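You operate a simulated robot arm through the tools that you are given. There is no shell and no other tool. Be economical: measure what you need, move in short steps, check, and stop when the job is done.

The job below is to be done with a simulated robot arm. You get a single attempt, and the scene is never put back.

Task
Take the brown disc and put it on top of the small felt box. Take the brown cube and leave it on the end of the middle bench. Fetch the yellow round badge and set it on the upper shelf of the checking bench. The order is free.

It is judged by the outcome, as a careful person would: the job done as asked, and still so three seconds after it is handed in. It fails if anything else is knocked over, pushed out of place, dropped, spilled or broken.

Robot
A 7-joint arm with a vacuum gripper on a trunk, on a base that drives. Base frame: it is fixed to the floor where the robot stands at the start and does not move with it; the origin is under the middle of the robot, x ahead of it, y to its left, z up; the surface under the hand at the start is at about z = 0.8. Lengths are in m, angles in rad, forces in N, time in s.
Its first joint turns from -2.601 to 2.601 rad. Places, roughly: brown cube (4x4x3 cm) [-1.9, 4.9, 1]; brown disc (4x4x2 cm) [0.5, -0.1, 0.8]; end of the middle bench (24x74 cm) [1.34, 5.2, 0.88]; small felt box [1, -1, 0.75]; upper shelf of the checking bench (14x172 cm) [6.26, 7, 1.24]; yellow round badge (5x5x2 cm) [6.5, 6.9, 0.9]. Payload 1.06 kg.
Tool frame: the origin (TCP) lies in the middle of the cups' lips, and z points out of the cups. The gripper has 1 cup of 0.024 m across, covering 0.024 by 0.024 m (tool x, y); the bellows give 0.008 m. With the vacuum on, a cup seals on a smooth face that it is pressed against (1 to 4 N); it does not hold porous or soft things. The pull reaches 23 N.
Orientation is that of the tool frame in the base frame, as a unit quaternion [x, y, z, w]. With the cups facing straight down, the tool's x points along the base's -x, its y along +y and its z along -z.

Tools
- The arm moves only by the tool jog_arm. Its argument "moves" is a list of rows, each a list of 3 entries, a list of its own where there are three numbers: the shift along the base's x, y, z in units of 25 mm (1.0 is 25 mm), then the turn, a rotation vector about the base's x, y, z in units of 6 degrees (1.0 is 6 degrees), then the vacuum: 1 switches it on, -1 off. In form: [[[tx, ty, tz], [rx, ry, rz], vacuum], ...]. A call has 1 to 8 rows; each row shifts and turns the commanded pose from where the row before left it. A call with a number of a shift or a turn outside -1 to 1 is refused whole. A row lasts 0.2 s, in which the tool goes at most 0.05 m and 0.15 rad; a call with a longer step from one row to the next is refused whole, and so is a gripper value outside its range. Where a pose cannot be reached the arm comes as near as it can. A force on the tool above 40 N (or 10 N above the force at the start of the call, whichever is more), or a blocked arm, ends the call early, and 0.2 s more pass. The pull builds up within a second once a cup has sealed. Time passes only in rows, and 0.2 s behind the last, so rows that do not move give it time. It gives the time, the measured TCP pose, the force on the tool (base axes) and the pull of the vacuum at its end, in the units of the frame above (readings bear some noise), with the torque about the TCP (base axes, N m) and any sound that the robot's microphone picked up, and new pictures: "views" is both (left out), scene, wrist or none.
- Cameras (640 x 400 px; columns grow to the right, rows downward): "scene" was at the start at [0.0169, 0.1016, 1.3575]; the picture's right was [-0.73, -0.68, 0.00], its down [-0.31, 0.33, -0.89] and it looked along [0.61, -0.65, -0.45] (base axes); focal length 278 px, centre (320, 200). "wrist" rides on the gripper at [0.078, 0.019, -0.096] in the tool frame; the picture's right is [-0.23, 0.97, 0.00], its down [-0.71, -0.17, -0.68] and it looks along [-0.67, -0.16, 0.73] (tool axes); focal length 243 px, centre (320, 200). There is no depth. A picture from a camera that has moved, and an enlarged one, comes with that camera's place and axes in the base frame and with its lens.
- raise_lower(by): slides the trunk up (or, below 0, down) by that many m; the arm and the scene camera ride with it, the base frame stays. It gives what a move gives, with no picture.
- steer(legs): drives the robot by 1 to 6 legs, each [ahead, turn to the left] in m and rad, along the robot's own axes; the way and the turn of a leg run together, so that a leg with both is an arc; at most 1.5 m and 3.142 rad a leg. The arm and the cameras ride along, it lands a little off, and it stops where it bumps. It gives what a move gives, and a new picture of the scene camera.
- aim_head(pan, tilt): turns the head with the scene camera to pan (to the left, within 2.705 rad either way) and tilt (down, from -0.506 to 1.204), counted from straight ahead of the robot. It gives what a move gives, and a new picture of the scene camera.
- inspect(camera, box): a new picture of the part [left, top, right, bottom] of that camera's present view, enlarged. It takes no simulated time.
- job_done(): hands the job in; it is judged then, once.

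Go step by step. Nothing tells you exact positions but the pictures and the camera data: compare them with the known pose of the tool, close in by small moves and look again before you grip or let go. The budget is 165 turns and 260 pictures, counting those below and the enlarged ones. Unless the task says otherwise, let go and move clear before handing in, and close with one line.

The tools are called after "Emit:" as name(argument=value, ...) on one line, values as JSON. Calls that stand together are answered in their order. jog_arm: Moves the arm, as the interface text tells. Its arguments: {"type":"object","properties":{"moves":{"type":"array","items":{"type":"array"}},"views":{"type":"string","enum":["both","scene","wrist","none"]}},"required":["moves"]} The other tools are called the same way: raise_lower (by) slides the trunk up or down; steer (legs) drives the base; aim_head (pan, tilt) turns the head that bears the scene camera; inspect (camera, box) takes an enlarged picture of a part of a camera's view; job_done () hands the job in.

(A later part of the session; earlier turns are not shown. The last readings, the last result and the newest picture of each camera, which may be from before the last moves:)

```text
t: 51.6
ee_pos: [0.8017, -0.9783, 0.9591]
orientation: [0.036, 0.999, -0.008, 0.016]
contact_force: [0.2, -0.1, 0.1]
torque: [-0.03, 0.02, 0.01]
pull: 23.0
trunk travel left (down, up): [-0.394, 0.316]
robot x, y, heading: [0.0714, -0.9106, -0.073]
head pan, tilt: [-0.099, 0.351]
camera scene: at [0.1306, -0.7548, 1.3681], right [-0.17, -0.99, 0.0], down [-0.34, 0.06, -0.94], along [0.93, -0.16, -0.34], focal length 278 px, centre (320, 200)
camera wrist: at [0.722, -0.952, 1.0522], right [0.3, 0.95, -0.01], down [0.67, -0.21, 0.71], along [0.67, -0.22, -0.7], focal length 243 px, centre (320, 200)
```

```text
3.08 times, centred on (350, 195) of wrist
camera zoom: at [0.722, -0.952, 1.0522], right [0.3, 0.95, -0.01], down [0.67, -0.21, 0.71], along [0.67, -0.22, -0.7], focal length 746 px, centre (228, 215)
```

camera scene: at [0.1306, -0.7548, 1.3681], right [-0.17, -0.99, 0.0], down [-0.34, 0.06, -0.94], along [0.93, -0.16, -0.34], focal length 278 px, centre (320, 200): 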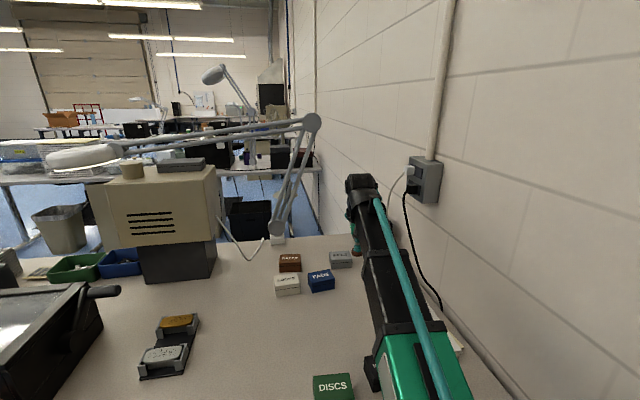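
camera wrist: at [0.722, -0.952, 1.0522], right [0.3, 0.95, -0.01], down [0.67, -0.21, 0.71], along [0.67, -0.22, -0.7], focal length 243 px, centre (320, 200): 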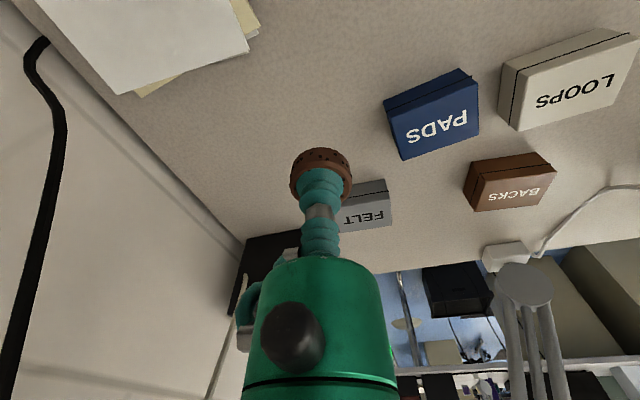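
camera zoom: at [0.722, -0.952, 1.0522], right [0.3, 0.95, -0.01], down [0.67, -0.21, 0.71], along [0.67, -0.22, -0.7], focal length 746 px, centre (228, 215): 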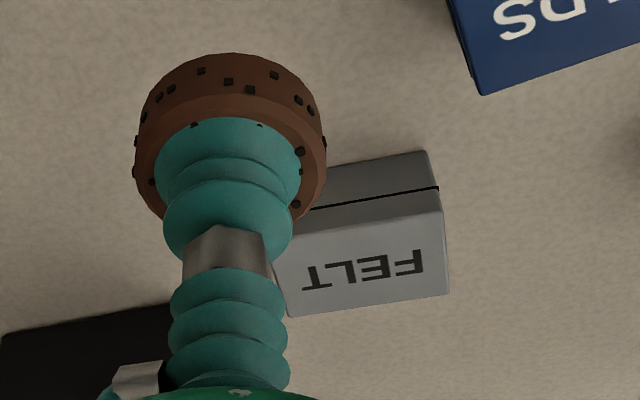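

Both views agree on the FELT box top centre at about (0.978, -0.974), z of about 0.837. I'll move over it at height.

Emit:
jog_arm(moves=[[[1, 0.02, 0], [0, 0, 0], 1], [[1, 0.02, 0], [0, 0, 0], 1], [[1, 0.02, 0], [0, 0, 0], 1], [[1, 0.02, 0], [0, 0, 0], 1], [[1, 0.02, 0], [0, 0, 0], 1], [[1, 0.02, 0], [0, 0, 0], 1], [[1, 0.02, -0.6], [0, 0, 0], 1], [[0, 0, -0.6], [0, 0, 0], 1]])

Emit:
inspect(camera="scene", box=[265, 205, 385, 280])

Emit:
inspect(camera="wrist", box=[240, 90, 400, 230])

```text
t: 53.4
ee_pos: [0.9769, -0.9742, 0.9293]
orientation: [0.035, 0.999, -0.009, 0.016]
contact_force: [0.6, -0.6, -0.4]
torque: [0.02, 0.02, 0.01]
pull: 23.2
trunk travel left (down, up): [-0.394, 0.316]
robot x, y, heading: [0.0688, -0.911, -0.072]
head pan, tilt: [-0.099, 0.351]
camera scene: at [0.1306, -0.755, 1.3681], right [-0.17, -0.99, 0.0], down [-0.34, 0.06, -0.94], along [0.93, -0.16, -0.34], focal length 278 px, centre (320, 200)
camera wrist: at [0.8971, -0.9488, 1.0226], right [0.3, 0.95, -0.01], down [0.67, -0.21, 0.71], along [0.67, -0.22, -0.7], focal length 243 px, centre (320, 200)
```

scene: 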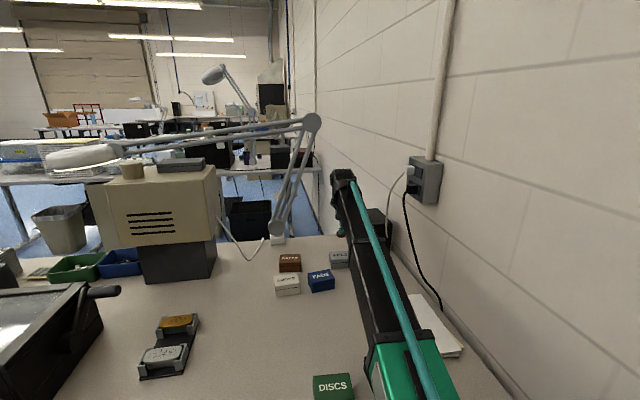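
wrist: 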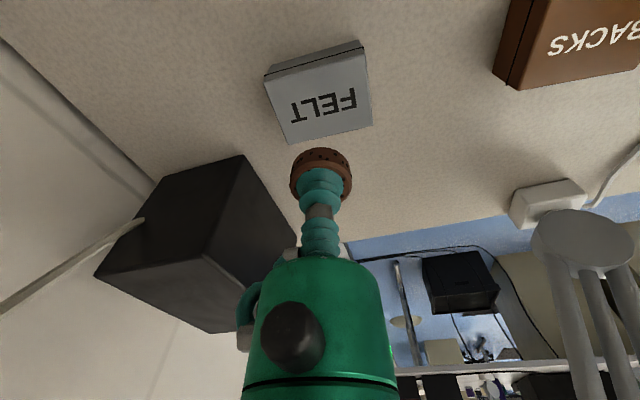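

```text
5.33 times, centred on (325, 242) of scene
camera zoom: at [0.1306, -0.755, 1.3681], right [-0.17, -0.99, 0.0], down [-0.34, 0.06, -0.94], along [0.93, -0.16, -0.34], focal length 1482 px, centre (293, -27)
```

zoom: 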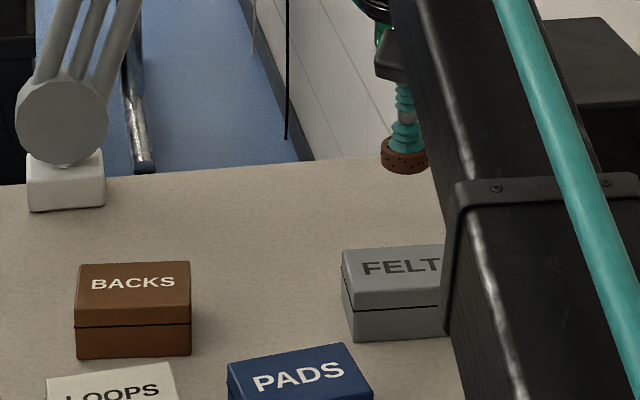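

```text
2.86 times, centred on (320, 160) of wrist
camera zoom: at [0.8971, -0.9488, 1.0226], right [0.3, 0.95, -0.01], down [0.67, -0.21, 0.71], along [0.67, -0.22, -0.7], focal length 693 px, centre (320, 314)
```

zoom: 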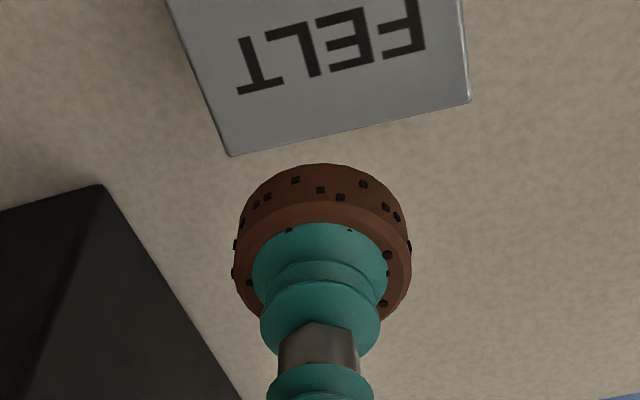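

The box centre refines to (0.968, -0.971). I'll shift 9 mm back and come down to just above it.

Emit:
jog_arm(moves=[[[-0.36, 0.12, -0.8], [0, 0, 0], 1], [[0, 0, -0.8], [0, 0, 0], 1], [[0, 0, -0.6], [0, 0, 0], 1], [[0, 0, 0], [0, 0, 0], 1]], views="wrist")

Emit:
inspect(camera="wrist", box=[240, 110, 400, 230])

Emit:
inspect(camera="scene", box=[305, 215, 385, 275])

```text
t: 54.4
ee_pos: [0.9684, -0.9728, 0.8737]
orientation: [0.036, 0.999, -0.009, 0.015]
contact_force: [-0.5, -0.5, 0.0]
torque: [0.0, 0.01, -0.03]
pull: 22.7
trunk travel left (down, up): [-0.394, 0.316]
robot x, y, heading: [0.0728, -0.911, -0.072]
head pan, tilt: [-0.099, 0.351]
camera wrist: at [0.888, -0.9458, 0.9671], right [0.3, 0.95, -0.01], down [0.67, -0.21, 0.71], along [0.67, -0.22, -0.7], focal length 243 px, centre (320, 200)
```

wrist: 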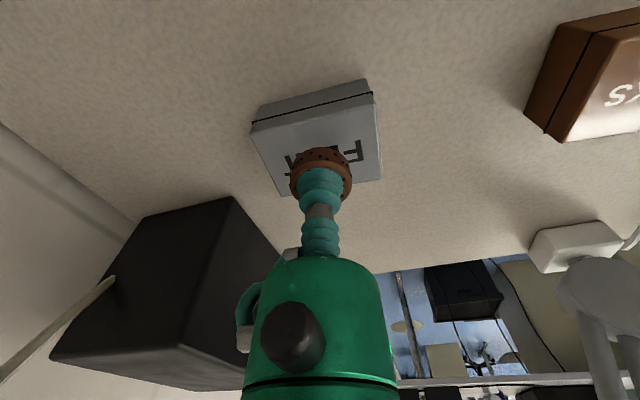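

```text
3.33 times, centred on (320, 170) of wrist
camera zoom: at [0.888, -0.9458, 0.9671], right [0.3, 0.95, -0.01], down [0.67, -0.21, 0.71], along [0.67, -0.22, -0.7], focal length 809 px, centre (320, 300)
```

zoom: 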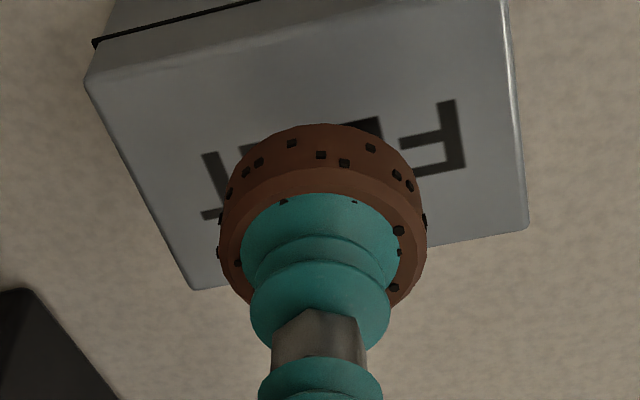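

```text
6.67 times, centred on (345, 245) of scene
camera zoom: at [0.1306, -0.755, 1.3681], right [-0.17, -0.99, 0.0], down [-0.34, 0.06, -0.94], along [0.93, -0.16, -0.34], focal length 1852 px, centre (153, -100)
```

zoom: 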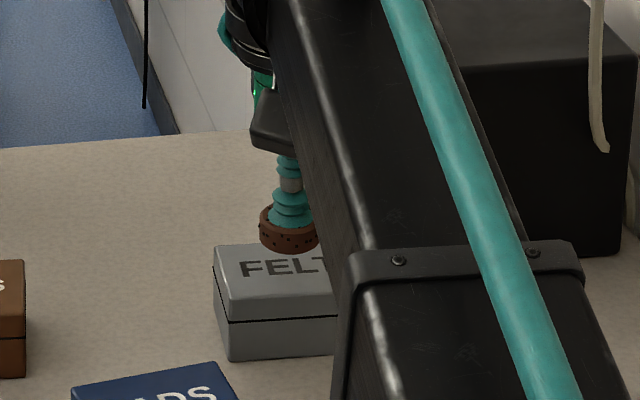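

The disc is centred over the box top. I'll lower slowly until I feel contact.

Emit:
jog_arm(moves=[[[0.06, 0, -0.4], [0, 0, 0], 1], [[0, 0, -0.3], [0, 0, 0], 1], [[0, 0, -0.1], [0, 0, 0], 1], [[0, 0, 0], [0, 0, 0], 1]], views="none")

Emit:
inspect(camera="scene", box=[305, 215, 385, 275])

```text
t: 55.4
ee_pos: [0.9687, -0.9726, 0.8538]
orientation: [0.036, 0.999, -0.009, 0.016]
contact_force: [0.7, 0.0, 3.0]
torque: [0.04, 0.02, -0.05]
pull: 23.1
trunk travel left (down, up): [-0.394, 0.316]
robot x, y, heading: [0.0711, -0.9128, -0.068]
head pan, tilt: [-0.099, 0.351]
```

```text
6.67 times, centred on (345, 245) of scene
camera zoom: at [0.1303, -0.7549, 1.3682], right [-0.17, -0.99, 0.0], down [-0.34, 0.06, -0.94], along [0.93, -0.16, -0.34], focal length 1852 px, centre (153, -100)
```

zoom: 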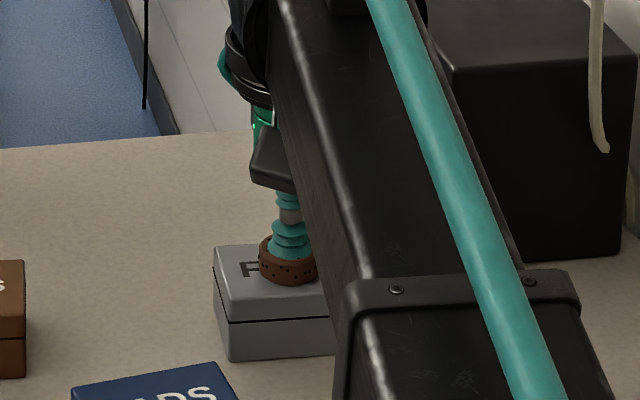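

The disc rests on the box with 3 N of contact. I'll release the vacuum, wait, and then rise straight up.

Emit:
jog_arm(moves=[[[0, 0, 0], [0, 0, 0], -1], [[0, 0, 0], [0, 0, 0], -1], [[0, 0, 0], [0, 0, 0], -1], [[0, 0, 0], [0, 0, 0], -1], [[0, 0, 0], [0, 0, 0], -1]], views="none")

Emit:
jog_arm(moves=[[[0, 0, 0.2], [0, 0, 0], -1], [[0, 0, 0.4], [0, 0, 0], -1], [[0, 0, 1], [0, 0, 0], -1], [[-0.3, 0, 1], [0, 0, 0], -1], [[-1, 0, 1], [0, 0, 0], -1], [[-1, 0, 0], [0, 0, 0], -1], [[-1, 0, 0], [0, 0, 0], -1], [[-1, 0, 0], [0, 0, 0], -1]])

```text
t: 56.6
ee_pos: [0.9691, -0.9727, 0.8551]
orientation: [0.036, 0.999, -0.009, 0.016]
contact_force: [-0.3, -0.4, 0.8]
torque: [0.02, -0.01, -0.02]
pull: 0.1
trunk travel left (down, up): [-0.394, 0.316]
robot x, y, heading: [0.0736, -0.9118, -0.074]
head pan, tilt: [-0.099, 0.351]
```

```text
t: 58.4
ee_pos: [0.8606, -0.9733, 0.9454]
orientation: [0.037, 0.999, -0.008, 0.016]
contact_force: [-0.1, -0.5, -1.3]
torque: [0.06, 0.01, 0.02]
pull: 0.0
trunk travel left (down, up): [-0.394, 0.316]
robot x, y, heading: [0.0725, -0.9106, -0.07]
head pan, tilt: [-0.099, 0.351]
camera scene: at [0.1306, -0.755, 1.3681], right [-0.17, -0.99, 0.0], down [-0.34, 0.06, -0.94], along [0.93, -0.16, -0.34], focal length 278 px, centre (320, 200)
camera wrist: at [0.7811, -0.9463, 1.0374], right [0.3, 0.95, -0.01], down [0.67, -0.21, 0.71], along [0.67, -0.22, -0.7], focal length 243 px, centre (320, 200)
```

scene: 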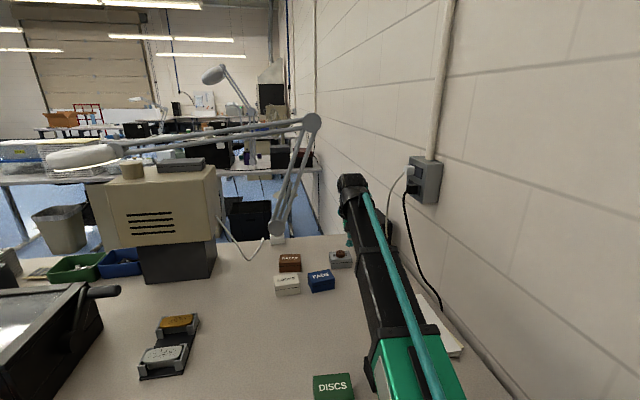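
wrist: 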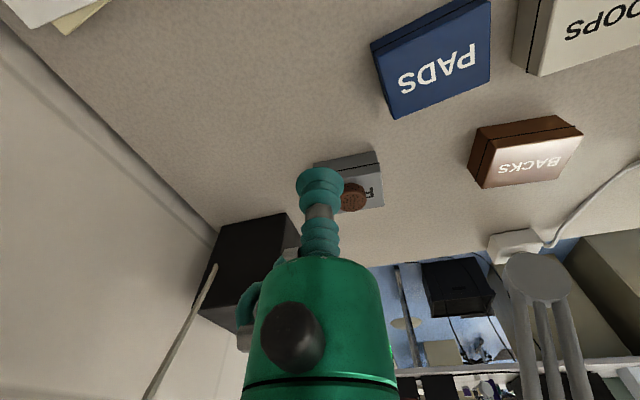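

The disc sits on the FELT box. Next is the brown cube, so I'll back away, fold the arm in a bit, and drive toward the left wood-topped bench near (-1.9, 4.9).

Emit:
steer(legs=[[-0.6, 0]])

Emit:
jog_arm(moves=[[[-1, 0, 1], [0, 0, 0], -1], [[-1, 0, 1], [0, 0, 0], -1], [[-1, 0, 1], [0, 0, 0], -1], [[-1, 0, 1], [0, 0, 0], -1], [[-1, 0, 1], [0, 0, 0], -1], [[-1, 0, 1], [0, 0, 0], -1], [[-1, 0, 1], [0, 0, 0], -1]], views="none")

Emit:
aim_head(pan=0.0, tilt=0.3)

Emit:
steer(legs=[[0, 1.85], [1.2, 0]])

```text
t: 61.8
ee_pos: [0.2602, -0.9305, 0.9446]
orientation: [0.036, 0.999, -0.008, 0.015]
contact_force: [0.6, -0.7, 0.1]
torque: [0.05, 0.0, 0.01]
pull: 0.0
trunk travel left (down, up): [-0.394, 0.316]
robot x, y, heading: [-0.5296, -0.8636, -0.072]
head pan, tilt: [-0.099, 0.351]
camera scene: at [-0.4702, -0.7113, 1.3681], right [-0.17, -0.99, 0.0], down [-0.34, 0.06, -0.94], along [0.93, -0.16, -0.34], focal length 278 px, centre (320, 200)
```

scene: 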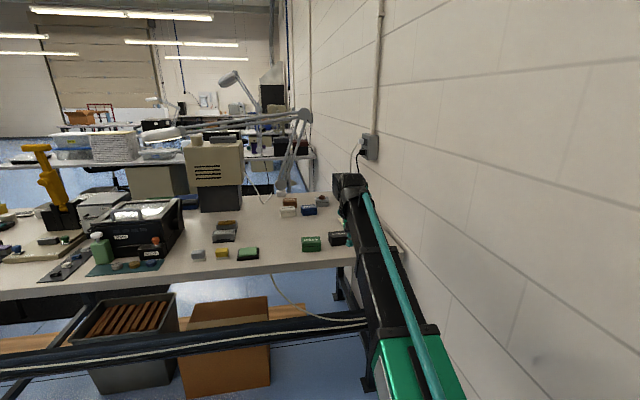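

```text
t: 62.7
ee_pos: [0.1769, -0.9306, 1.0308]
orientation: [0.037, 0.999, -0.008, 0.024]
contact_force: [8.4, -2.5, -13.9]
torque: [-0.12, -0.34, -0.01]
pull: 0.2
out of reach, approached as far as the arm can: row 4
trunk travel left (down, up): [-0.394, 0.316]
robot x, y, heading: [-0.5316, -0.8697, -0.069]
head pan, tilt: [-0.099, 0.351]
stopped in row 4: the force on the tool passed its limit at 67 N (the readings are from after the stop); the commanded pose is now the measured one
```

```text
t: 63.4
ee_pos: [0.1761, -0.9307, 1.0321]
orientation: [0.037, 0.999, -0.01, 0.023]
contact_force: [12.7, -1.5, -23.4]
torque: [-0.28, -0.79, -0.13]
pull: 0.1
trunk travel left (down, up): [-0.394, 0.316]
robot x, y, heading: [-0.5293, -0.8663, -0.073]
head pan, tilt: [0.0, 0.3]
camera scene: at [-0.4689, -0.7022, 1.3728], right [-0.07, -1.0, 0.0], down [-0.3, 0.02, -0.96], along [0.95, -0.07, -0.3], focal length 278 px, centre (320, 200)
```

scene: 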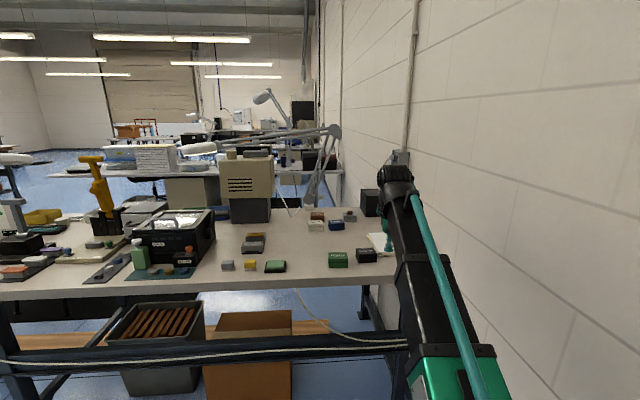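

```text
t: 66.1
ee_pos: [-0.0391, -0.3456, 1.0316]
orientation: [-0.399, 0.917, 0.003, 0.026]
contact_force: [3.0, 2.2, -6.1]
torque: [0.21, -0.07, 0.08]
pull: 0.1
trunk travel left (down, up): [-0.394, 0.316]
robot x, y, heading: [-0.5353, -0.8494, 0.759]
head pan, tilt: [0.0, 0.3]
stopped in leg 1: the force on the tool passed its limit at 41 N (the readings are from after the stop); the commanded pose is now the measured one
camera scene: at [-0.6191, -0.6943, 1.3729], right [0.69, -0.73, 0.0], down [-0.21, -0.2, -0.96], along [0.69, 0.66, -0.3], focal length 278 px, centre (320, 200)
```

scene: 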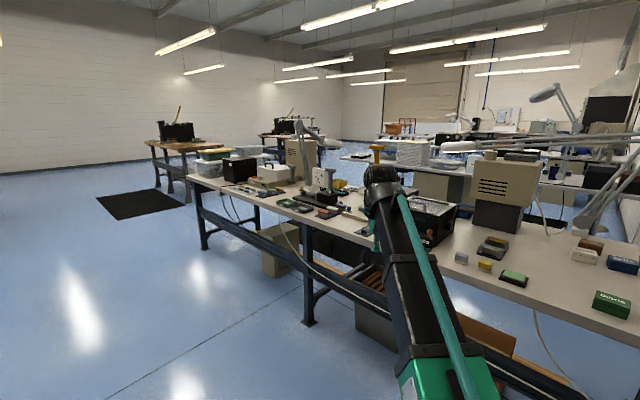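

The stops came from the arm folding against itself near z = 1.03, not from the lamp, so I'll use the trunk for height instead. I'll lower the tool a bit, check for zero force, and go on.

Emit:
jog_arm(moves=[[[0, 0, -0.8], [0, 0, 0], -1], [[0, 0, -0.8], [0, 0, 0], -1], [[0, 0, -0.8], [0, 0, 0], -1], [[0, 0, 0], [0, 0, 0], -1]], views="none")

Emit:
steer(legs=[[0, 1.02], [1.3, 0]])

```text
t: 67.1
ee_pos: [-0.039, -0.3467, 0.9721]
orientation: [-0.398, 0.917, 0.003, 0.026]
contact_force: [-0.2, -0.9, 0.1]
torque: [0.0, -0.02, 0.01]
pull: 0.1
trunk travel left (down, up): [-0.394, 0.316]
robot x, y, heading: [-0.5393, -0.8475, 0.758]
head pan, tilt: [0.0, 0.3]
```

```text
t: 76.2
ee_pos: [-0.9631, 1.109, 0.9716]
orientation: [0.792, -0.609, -0.014, -0.021]
contact_force: [0.2, -0.3, 0.0]
torque: [0.0, 0.01, 0.0]
pull: 0.0
trunk travel left (down, up): [-0.394, 0.316]
robot x, y, heading: [-0.8014, 0.4152, 1.772]
head pan, tilt: [0.0, 0.3]
camera scene: at [-0.9762, 0.4316, 1.3728], right [0.98, 0.2, 0.0], down [0.06, -0.29, -0.96], along [-0.19, 0.94, -0.3], focal length 278 px, centre (320, 200)
```

scene: 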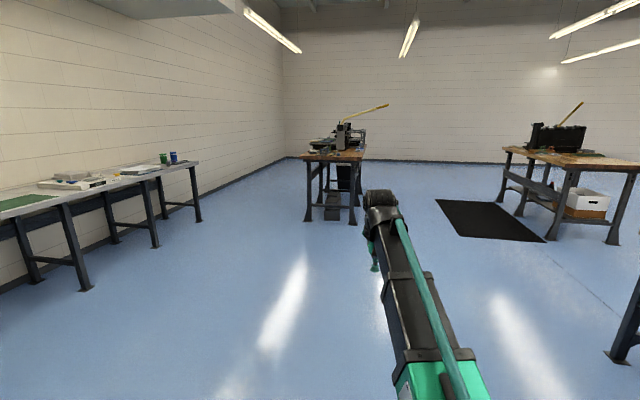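

The left wood bench is straight ahead. I'll enlarge it to find the cube.

Emit:
inspect(camera="scene", box=[285, 95, 400, 225])

Emit:
inspect(camera="scene", box=[430, 95, 640, 245])

```text
3.08 times, centred on (342, 160) of scene
camera zoom: at [-0.9762, 0.4316, 1.3728], right [0.98, 0.2, 0.0], down [0.06, -0.29, -0.96], along [-0.19, 0.94, -0.3], focal length 855 px, centre (251, 323)
```

zoom: 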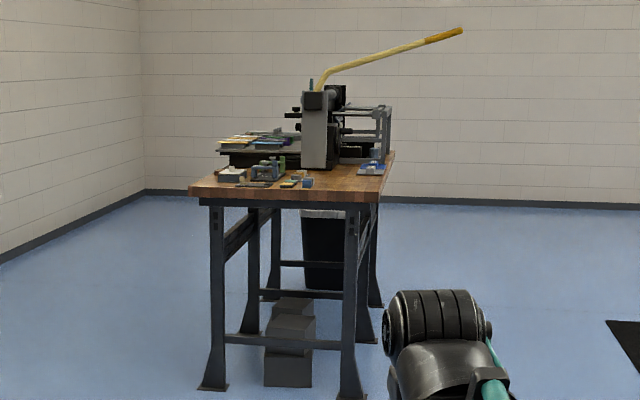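

```text
2.67 times, centred on (535, 170) of scene
camera zoom: at [-0.9762, 0.4316, 1.3728], right [0.98, 0.2, 0.0], down [0.06, -0.29, -0.96], along [-0.19, 0.94, -0.3], focal length 741 px, centre (-253, 280)
```

zoom: 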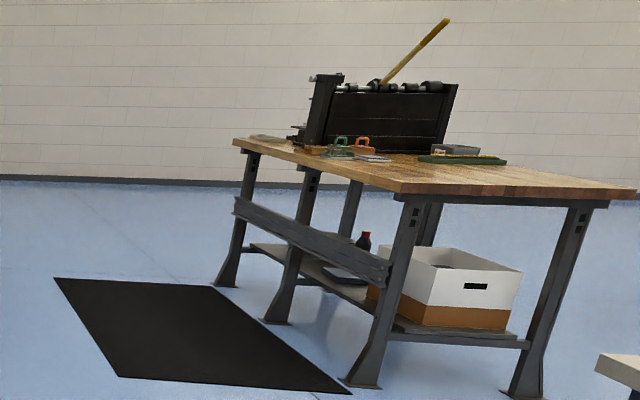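

The bench runs away from me, with its near end at about y = 3.75 and x from -1.95 to -1.15. I'll drive to a spot in front of its left corner and look again.

Emit:
steer(legs=[[0, 0.28], [1.5, 0], [1.2, 0], [0, -0.45]])

Emit:
inspect(camera="scene", box=[240, 80, 560, 280])

```text
t: 91.6
ee_pos: [-2.1013, 3.535, 0.9712]
orientation: [0.74, -0.672, -0.014, -0.022]
contact_force: [0.2, 0.5, 0.8]
torque: [0.0, 0.01, 0.0]
pull: 0.1
trunk travel left (down, up): [-0.394, 0.316]
robot x, y, heading: [-2.0567, 2.8293, 1.608]
head pan, tilt: [0.0, 0.3]
camera scene: at [-2.2268, 2.8704, 1.3728], right [1.0, 0.04, 0.0], down [0.01, -0.3, -0.96], along [-0.03, 0.95, -0.3], focal length 278 px, centre (320, 200)
```

scene: 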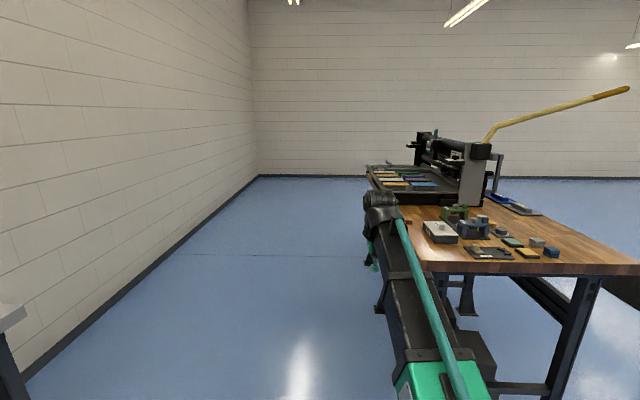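

```text
2.00 times, centred on (400, 180) of scene
camera zoom: at [-2.2268, 2.8704, 1.3728], right [1.0, 0.04, 0.0], down [0.01, -0.3, -0.96], along [-0.03, 0.95, -0.3], focal length 556 px, centre (160, 240)
```

zoom: 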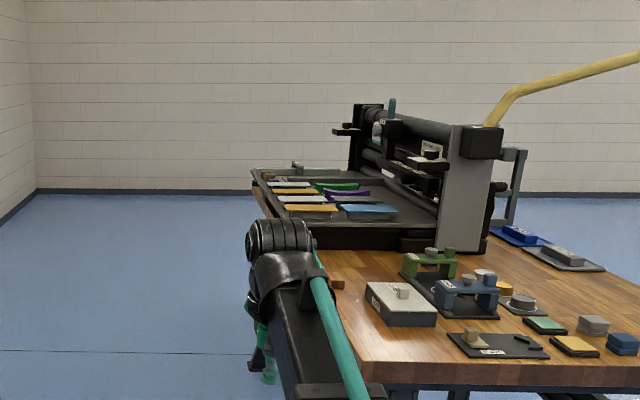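

The cube should be near the far-left edge of the tray on the press. I'll enlarge that spot.

Emit:
inspect(camera="scene", box=[355, 140, 455, 205])

Emit:
inspect(camera="scene", box=[390, 200, 570, 275])

```text
6.15 times, centred on (405, 172) of scene
camera zoom: at [-2.2268, 2.8704, 1.3728], right [1.0, 0.04, 0.0], down [0.01, -0.3, -0.96], along [-0.03, 0.95, -0.3], focal length 1710 px, centre (-203, 369)
```

zoom: 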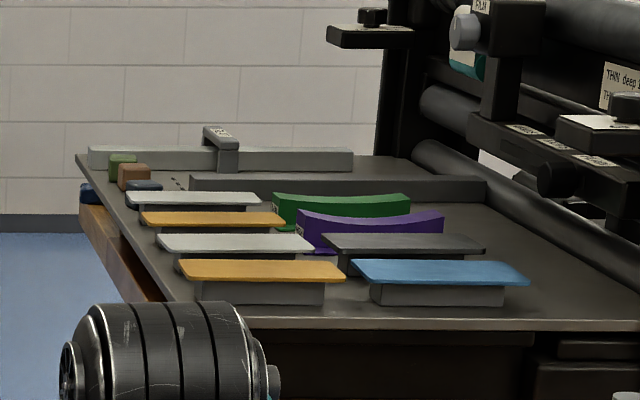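

```text
3.56 times, centred on (480, 238) of scene
camera zoom: at [-2.2268, 2.8704, 1.3728], right [1.0, 0.04, 0.0], down [0.01, -0.3, -0.96], along [-0.03, 0.95, -0.3], focal length 988 px, centre (-249, 67)
```

zoom: 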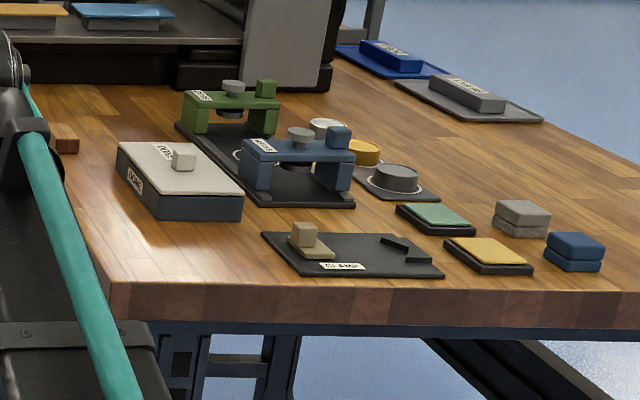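

The brown cube is at the tray's far-left edge, at about (-1.88, 4.94), between a green cube and a blue one. I'll raise the trunk, drive along the bench's left side and stop before turning in.

Emit:
raise_lower(by=0.22)

Emit:
steer(legs=[[0, 0.5], [1.05, 0], [0, -0.52], [1.0, 0]])

Emit:
aim_head(pan=-1.0, tilt=0.5)

```text
t: 94.0
ee_pos: [-2.1015, 3.5355, 1.1917]
orientation: [0.74, -0.672, -0.013, -0.023]
contact_force: [-0.5, 0.2, -0.8]
torque: [-0.02, 0.04, 0.02]
pull: 0.1
trunk travel left (down, up): [-0.614, 0.096]
robot x, y, heading: [-2.0543, 2.8325, 1.608]
head pan, tilt: [0.0, 0.3]
```

```text
t: 107.1
ee_pos: [-2.6414, 5.4497, 1.1916]
orientation: [0.733, -0.68, -0.012, -0.023]
contact_force: [0.6, 0.2, -0.4]
torque: [0.01, -0.02, 0.03]
pull: 0.1
trunk travel left (down, up): [-0.614, 0.096]
robot x, y, heading: [-2.6103, 4.7418, 1.584]
head pan, tilt: [0.0, 0.3]
camera scene: at [-2.7803, 4.787, 1.5928], right [1.0, 0.01, 0.0], down [0.0, -0.3, -0.96], along [-0.01, 0.96, -0.3], focal length 278 px, centre (320, 200)
```

scene: 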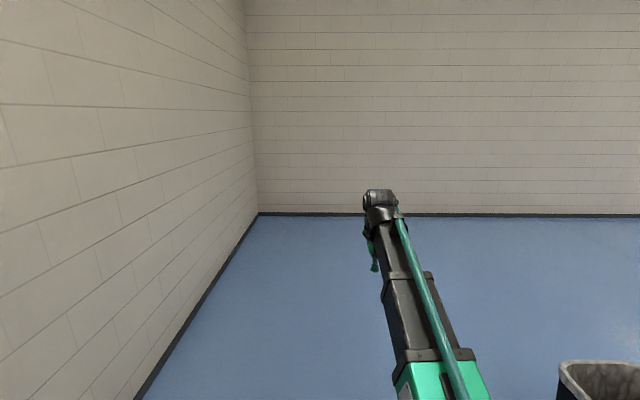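

```text
t: 108.4
ee_pos: [-2.6399, 5.449, 1.1923]
orientation: [0.732, -0.68, -0.012, -0.022]
contact_force: [0.1, 0.7, -0.8]
torque: [0.01, 0.02, 0.01]
pull: 0.0
trunk travel left (down, up): [-0.614, 0.096]
robot x, y, heading: [-2.611, 4.7402, 1.585]
head pan, tilt: [-1.0, 0.499]
camera scene: at [-2.7032, 4.7436, 1.5744], right [0.55, -0.83, 0.0], down [-0.4, -0.26, -0.88], along [0.73, 0.49, -0.48], focal length 278 px, centre (320, 200)
```

scene: 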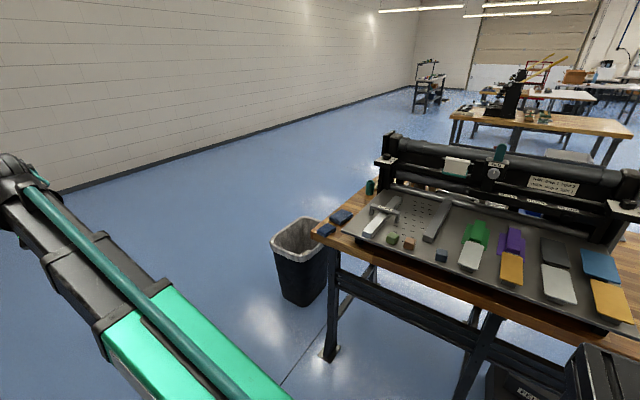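

The cube measures (-1.888, 4.92). The arm is high enough to sweep over the bin and tray, so I'll turn right to face the bench.

Emit:
steer(legs=[[0, -1.4]])

Emit:
aim_head(pan=0.1, tilt=0.7)

Emit:
jog_arm(moves=[[[0, 0, 0], [0, 0, 0], -1]], views="wrist")

```text
t: 112.2
ee_pos: [-1.9155, 4.8864, 1.1914]
orientation: [-0.116, 0.993, -0.005, 0.025]
contact_force: [0.3, 0.1, -0.8]
torque: [-0.02, -0.03, 0.02]
pull: 0.1
trunk travel left (down, up): [-0.614, 0.096]
robot x, y, heading: [-2.607, 4.7421, 0.168]
head pan, tilt: [-1.0, 0.499]
camera scene: at [-2.6215, 4.8334, 1.5744], right [-0.74, -0.68, 0.0], down [-0.32, 0.35, -0.88], along [0.59, -0.65, -0.48], focal length 278 px, centre (320, 200)
```

scene: 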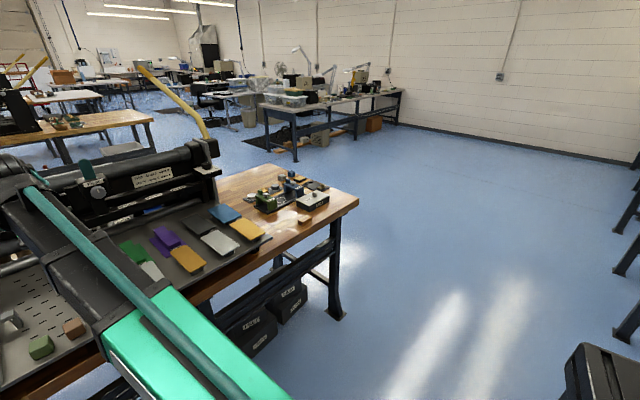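

```text
t: 113.6
ee_pos: [-1.9148, 4.886, 1.1907]
orientation: [-0.116, 0.993, -0.006, 0.025]
contact_force: [0.9, -0.2, 0.2]
torque: [0.04, 0.0, -0.02]
pull: 0.0
trunk travel left (down, up): [-0.614, 0.096]
robot x, y, heading: [-2.6073, 4.7384, 0.175]
head pan, tilt: [0.099, 0.7]
camera scene: at [-2.6014, 4.9233, 1.5567], right [0.27, -0.96, 0.0], down [-0.62, -0.17, -0.77], along [0.74, 0.21, -0.64], focal length 278 px, centre (320, 200)
```

scene: 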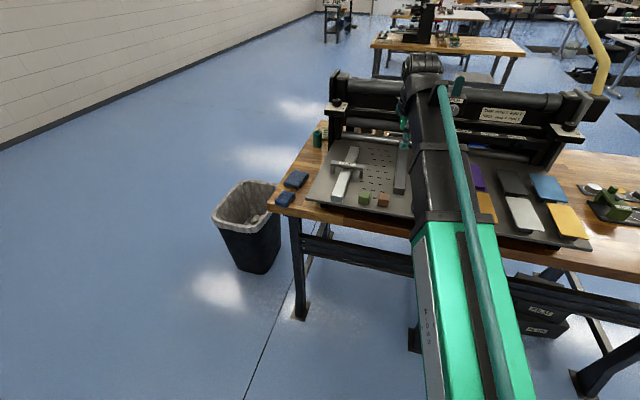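

```text
t: 114.0
ee_pos: [-1.9158, 4.8853, 1.1919]
orientation: [-0.116, 0.993, -0.006, 0.025]
contact_force: [-0.1, -0.3, -0.5]
torque: [0.01, -0.01, 0.02]
pull: 0.1
trunk travel left (down, up): [-0.614, 0.096]
robot x, y, heading: [-2.6079, 4.7413, 0.172]
head pan, tilt: [0.099, 0.7]
camera wrist: at [-2.0011, 4.8867, 1.2828], right [0.0, 1.0, 0.0], down [0.69, 0.0, 0.72], along [0.72, -0.01, -0.69], focal length 243 px, centre (320, 200)
```

wrist: 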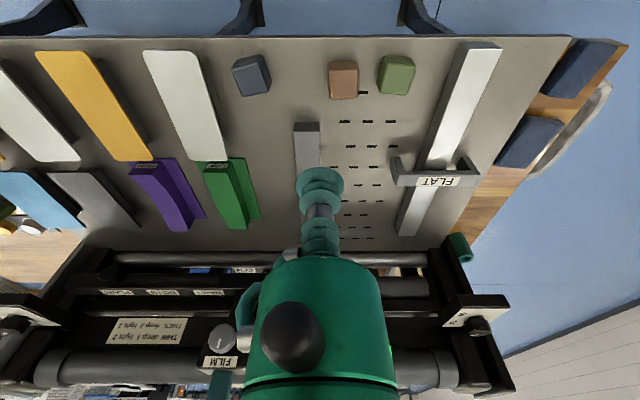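

The cube is nearly below the tool. I'll measure its top face in both enlarged views.

Emit:
inspect(camera="wrist", box=[290, 40, 430, 130])

Emit:
inspect(camera="scene", box=[345, 175, 415, 220])

```text
4.44 times, centred on (360, 85) of wrist
camera zoom: at [-2.0011, 4.8867, 1.2828], right [0.0, 1.0, 0.0], down [0.69, 0.0, 0.72], along [0.72, -0.01, -0.69], focal length 1078 px, centre (142, 711)
```

zoom: 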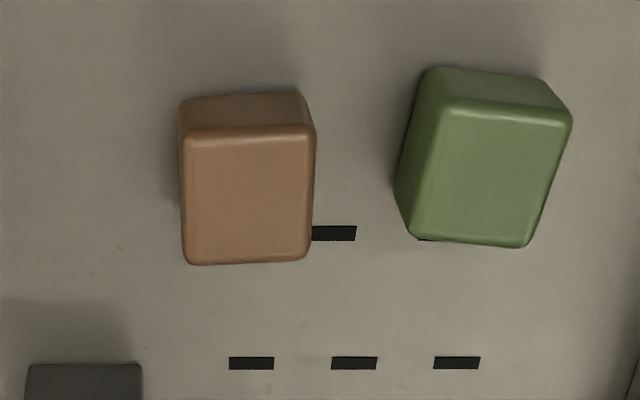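

```text
8.89 times, centred on (380, 198) of scene
camera zoom: at [-2.6014, 4.9234, 1.5567], right [0.27, -0.96, 0.0], down [-0.62, -0.17, -0.76], along [0.74, 0.21, -0.64], focal length 2469 px, centre (-213, 222)
```

zoom: 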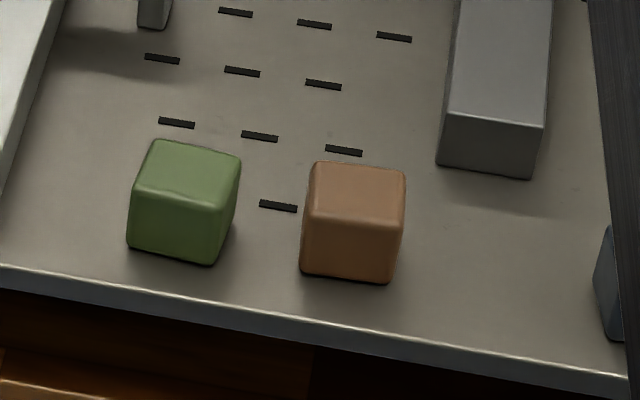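

The cube top is at about (-1.892, 4.912), z of about 1.0. I'll move above it, down to z = 1.06.

Emit:
jog_arm(moves=[[[0.9, 1, -1], [0, 0, 0], -1], [[0, 0, -1], [0, 0, 0], -1], [[0, 0, -1], [0, 0, 0], -1], [[0, 0, -1], [0, 0, 0], -1], [[0, 0, -1], [0, 0, 0], -1], [[0, 0, 0], [0, 0, 0], -1]], views="wrist")

Emit:
inspect(camera="wrist", box=[260, 100, 400, 200])

Emit:
inspect(camera="scene", box=[345, 155, 425, 210])

```text
t: 115.4
ee_pos: [-1.8928, 4.9099, 1.0664]
orientation: [-0.117, 0.993, -0.005, 0.025]
contact_force: [-0.4, -0.3, -0.6]
torque: [-0.01, 0.02, 0.0]
pull: 0.0
trunk travel left (down, up): [-0.614, 0.096]
robot x, y, heading: [-2.6111, 4.7437, 0.169]
head pan, tilt: [0.099, 0.7]
camera wrist: at [-1.9788, 4.9113, 1.1571], right [0.0, 1.0, 0.0], down [0.69, 0.0, 0.72], along [0.72, -0.01, -0.69], focal length 243 px, centre (320, 200)
```

wrist: 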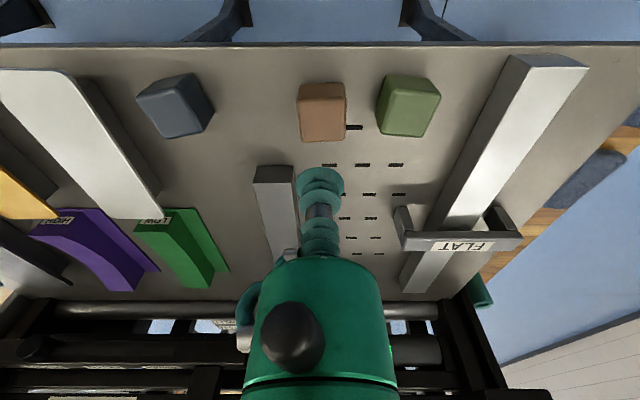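

```text
4.00 times, centred on (330, 150) of wrist
camera zoom: at [-1.9788, 4.9113, 1.1571], right [0.0, 1.0, 0.0], down [0.69, 0.0, 0.72], along [0.72, -0.01, -0.69], focal length 970 px, centre (280, 400)
```

zoom: 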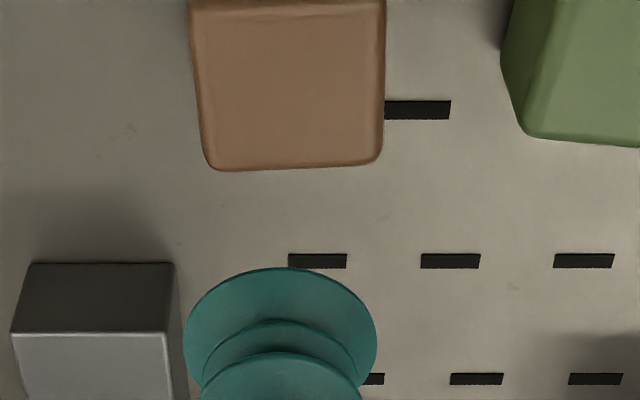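

```text
7.27 times, centred on (385, 182) of scene
camera zoom: at [-2.6013, 4.9234, 1.5567], right [0.27, -0.96, 0.0], down [-0.62, -0.17, -0.76], along [0.74, 0.21, -0.64], focal length 2020 px, centre (-153, 327)
```

zoom: 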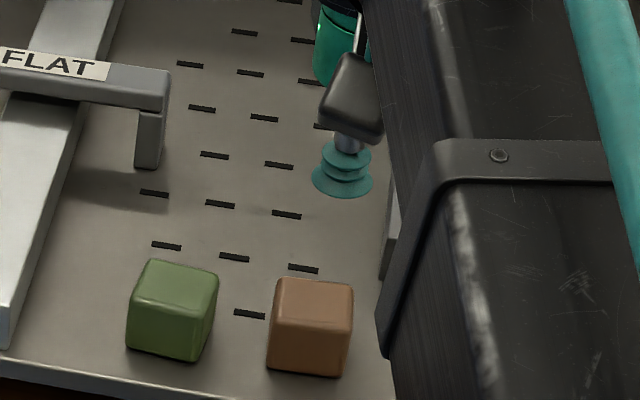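

The cube centre is (-1.889, 4.911). I'll step down to z of about 1.015 and check again.

Emit:
jog_arm(moves=[[[0.16, 0.05, -1], [0, 0, 0], -1], [[0, 0, -1], [0, 0, 0], -1], [[0, 0, 0], [0, 0, 0], 1]], views="wrist")

Emit:
inspect(camera="wrist", box=[260, 110, 380, 210])

Emit:
inspect(camera="scene", box=[345, 165, 425, 220])

```text
t: 116.2
ee_pos: [-1.8893, 4.9115, 1.0163]
orientation: [-0.116, 0.993, -0.005, 0.026]
contact_force: [0.3, 0.5, 0.2]
torque: [0.0, -0.01, -0.01]
pull: 0.0
trunk travel left (down, up): [-0.614, 0.096]
robot x, y, heading: [-2.61, 4.7438, 0.175]
head pan, tilt: [0.099, 0.7]
camera wrist: at [-1.9749, 4.913, 1.1076], right [0.0, 1.0, 0.0], down [0.69, 0.0, 0.72], along [0.72, -0.01, -0.69], focal length 243 px, centre (320, 200)
```

wrist: 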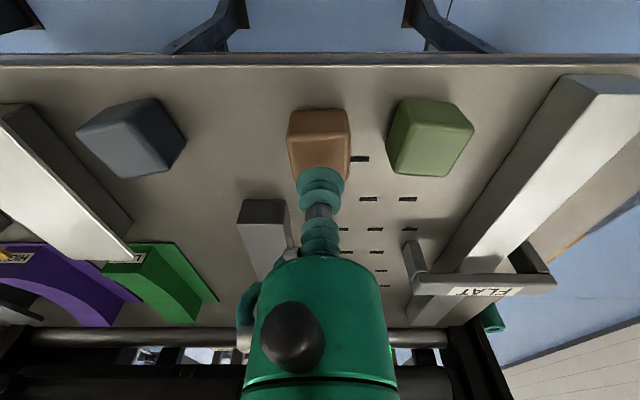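

```text
4.00 times, centred on (320, 160) of wrist
camera zoom: at [-1.9749, 4.913, 1.1076], right [0.0, 1.0, 0.0], down [0.69, 0.0, 0.72], along [0.72, -0.01, -0.69], focal length 970 px, centre (320, 360)
```

zoom: 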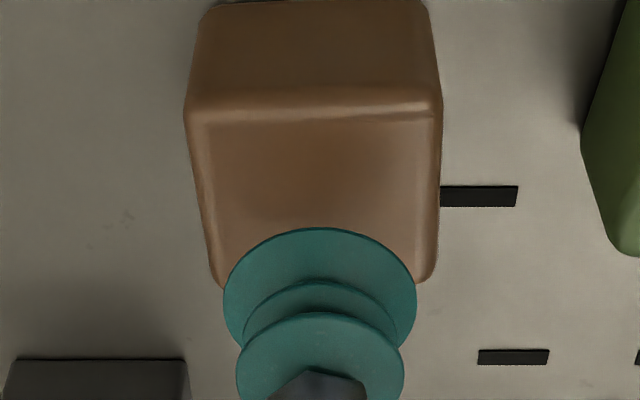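

```text
7.27 times, centred on (385, 192) of scene
camera zoom: at [-2.6014, 4.9234, 1.5567], right [0.27, -0.96, 0.0], down [-0.62, -0.17, -0.76], along [0.74, 0.21, -0.64], focal length 2020 px, centre (-153, 254)
```

zoom: 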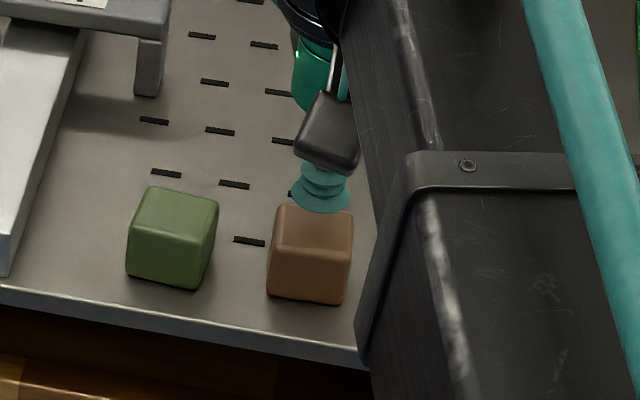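

The face is centred in y. I'll lower a little more and recheck the x offset before touching.

Emit:
jog_arm(moves=[[[0.15, 0, -0.7], [0, 0, 0], 1], [[0, 0, 0], [0, 0, 0], 1], [[0, 0, 0], [0, 0, 0], 1]], views="none")

Emit:
inspect(camera="wrist", box=[260, 110, 380, 210])

Emit:
inspect(camera="scene", box=[360, 180, 410, 215])

```text
t: 117.0
ee_pos: [-1.8847, 4.9113, 0.9987]
orientation: [-0.116, 0.993, -0.005, 0.024]
contact_force: [-1.2, 0.4, 0.7]
torque: [0.0, 0.03, 0.0]
pull: 23.2
trunk travel left (down, up): [-0.614, 0.096]
robot x, y, heading: [-2.609, 4.7412, 0.176]
head pan, tilt: [0.099, 0.7]
```

```text
4.00 times, centred on (320, 160) of wrist
camera zoom: at [-1.9708, 4.9133, 1.0899], right [0.0, 1.0, 0.0], down [0.69, 0.0, 0.72], along [0.72, -0.01, -0.69], focal length 970 px, centre (320, 360)
```

zoom: 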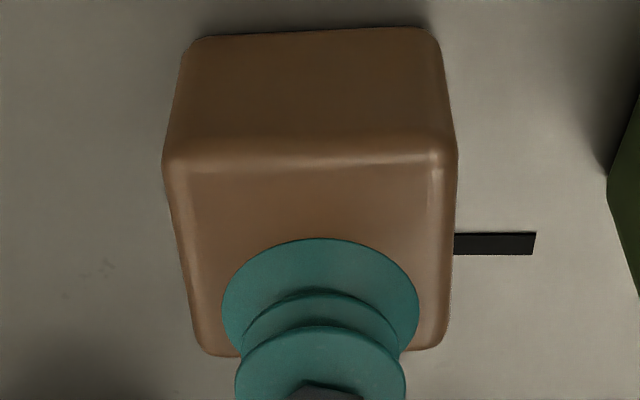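

```text
11.43 times, centred on (385, 198) of scene
camera zoom: at [-2.6015, 4.9234, 1.5567], right [0.27, -0.96, 0.0], down [-0.62, -0.17, -0.77], along [0.74, 0.21, -0.64], focal length 3175 px, centre (-423, 229)
```

zoom: 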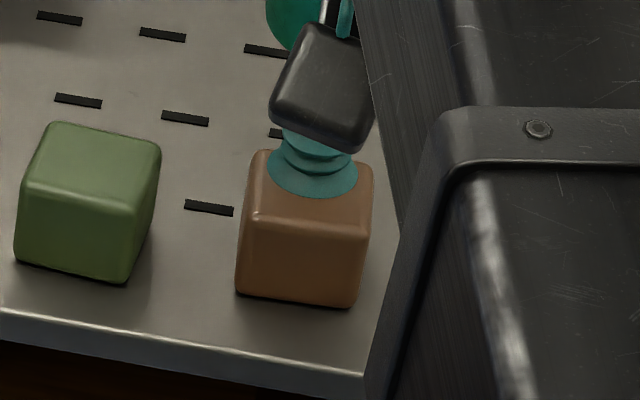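

The cup has already sealed at z = 0.999 with 23 N. I'll lift the cube straight up.

Emit:
jog_arm(moves=[[[0, 0, 0.3], [0, 0, 0], 1], [[0, 0, 0.6], [0, 0, 0], 1], [[0, 0, 1], [0, 0, 0], 1], [[0, 0, 1], [0, 0, 0], 1], [[0, 0, 1], [0, 0, 0], 1], [[0, 0, 1], [0, 0, 0], 1], [[0, 0, 1], [0, 0, 0], 1], [[0, 0, 0], [0, 0, 0], 1]])

```text
t: 118.8
ee_pos: [-1.8841, 4.9113, 1.1479]
orientation: [-0.116, 0.993, -0.005, 0.025]
contact_force: [0.4, -0.4, -1.2]
torque: [-0.01, 0.02, -0.05]
pull: 22.9
trunk travel left (down, up): [-0.614, 0.096]
robot x, y, heading: [-2.6079, 4.7455, 0.171]
head pan, tilt: [0.099, 0.7]
camera scene: at [-2.6014, 4.9234, 1.5567], right [0.27, -0.96, 0.0], down [-0.62, -0.17, -0.76], along [0.74, 0.21, -0.64], focal length 278 px, centre (320, 200)
camera wrist: at [-1.9709, 4.9121, 1.2388], right [0.0, 1.0, 0.0], down [0.69, 0.0, 0.72], along [0.72, -0.01, -0.69], focal length 243 px, centre (320, 200)
```

scene: 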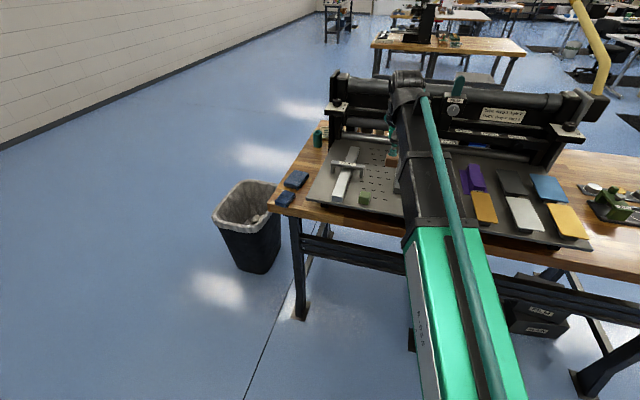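
wrist: 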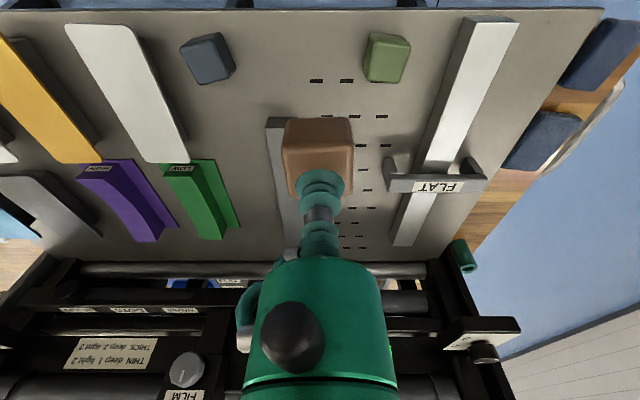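

The cube is held. I'll back off, turn left along the wall side, go round the far end of this bench at y of about 6.6, and head toward the middle bench.

Emit:
steer(legs=[[-0.3, 0], [0, 1.4], [1.5, 0], [0.4, 0], [0, -1.57]])

Emit:
aim_head(pan=-0.1, tilt=0.25)

```text
t: 137.2
ee_pos: [-2.1648, 6.6427, 1.1472]
orientation: [-0.036, 0.999, -0.007, 0.024]
contact_force: [1.3, 0.2, -0.4]
torque: [0.05, 0.03, -0.01]
pull: 22.5
trunk travel left (down, up): [-0.614, 0.096]
robot x, y, heading: [-2.9069, 6.5933, 0.01]
head pan, tilt: [0.099, 0.7]
camera scene: at [-2.8697, 6.7714, 1.5567], right [0.11, -0.99, 0.0], down [-0.64, -0.07, -0.76], along [0.76, 0.08, -0.64], focal length 278 px, centre (320, 200)
```

scene: 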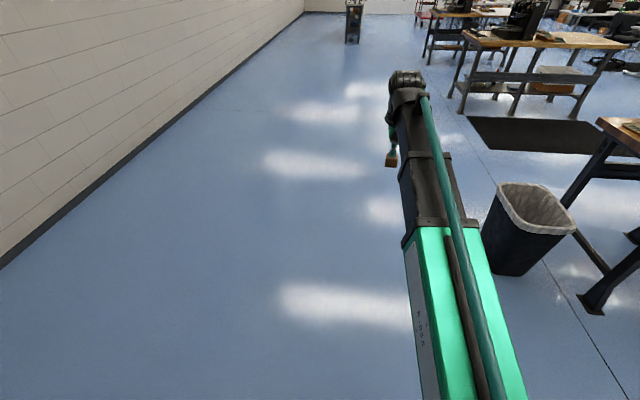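

```text
t: 138.1
ee_pos: [-2.1652, 6.644, 1.1476]
orientation: [-0.036, 0.999, -0.006, 0.025]
contact_force: [-0.2, -0.3, -0.5]
torque: [-0.02, 0.02, 0.0]
pull: 23.0
trunk travel left (down, up): [-0.614, 0.096]
robot x, y, heading: [-2.9071, 6.5949, 0.011]
head pan, tilt: [-0.099, 0.25]
camera scene: at [-2.8611, 6.754, 1.5975], right [-0.09, -1.0, 0.0], down [-0.25, 0.02, -0.97], along [0.97, -0.09, -0.25], focal length 278 px, centre (320, 200)
```

scene: 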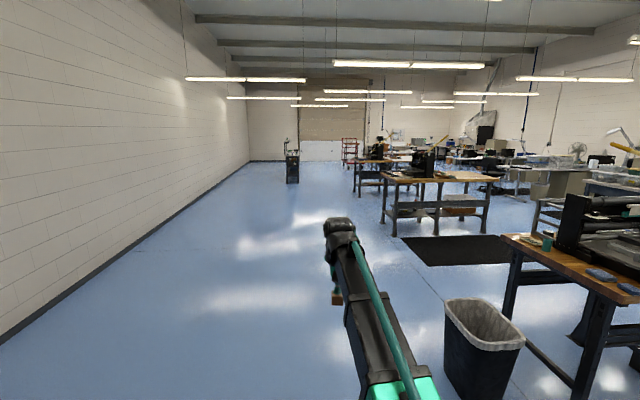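

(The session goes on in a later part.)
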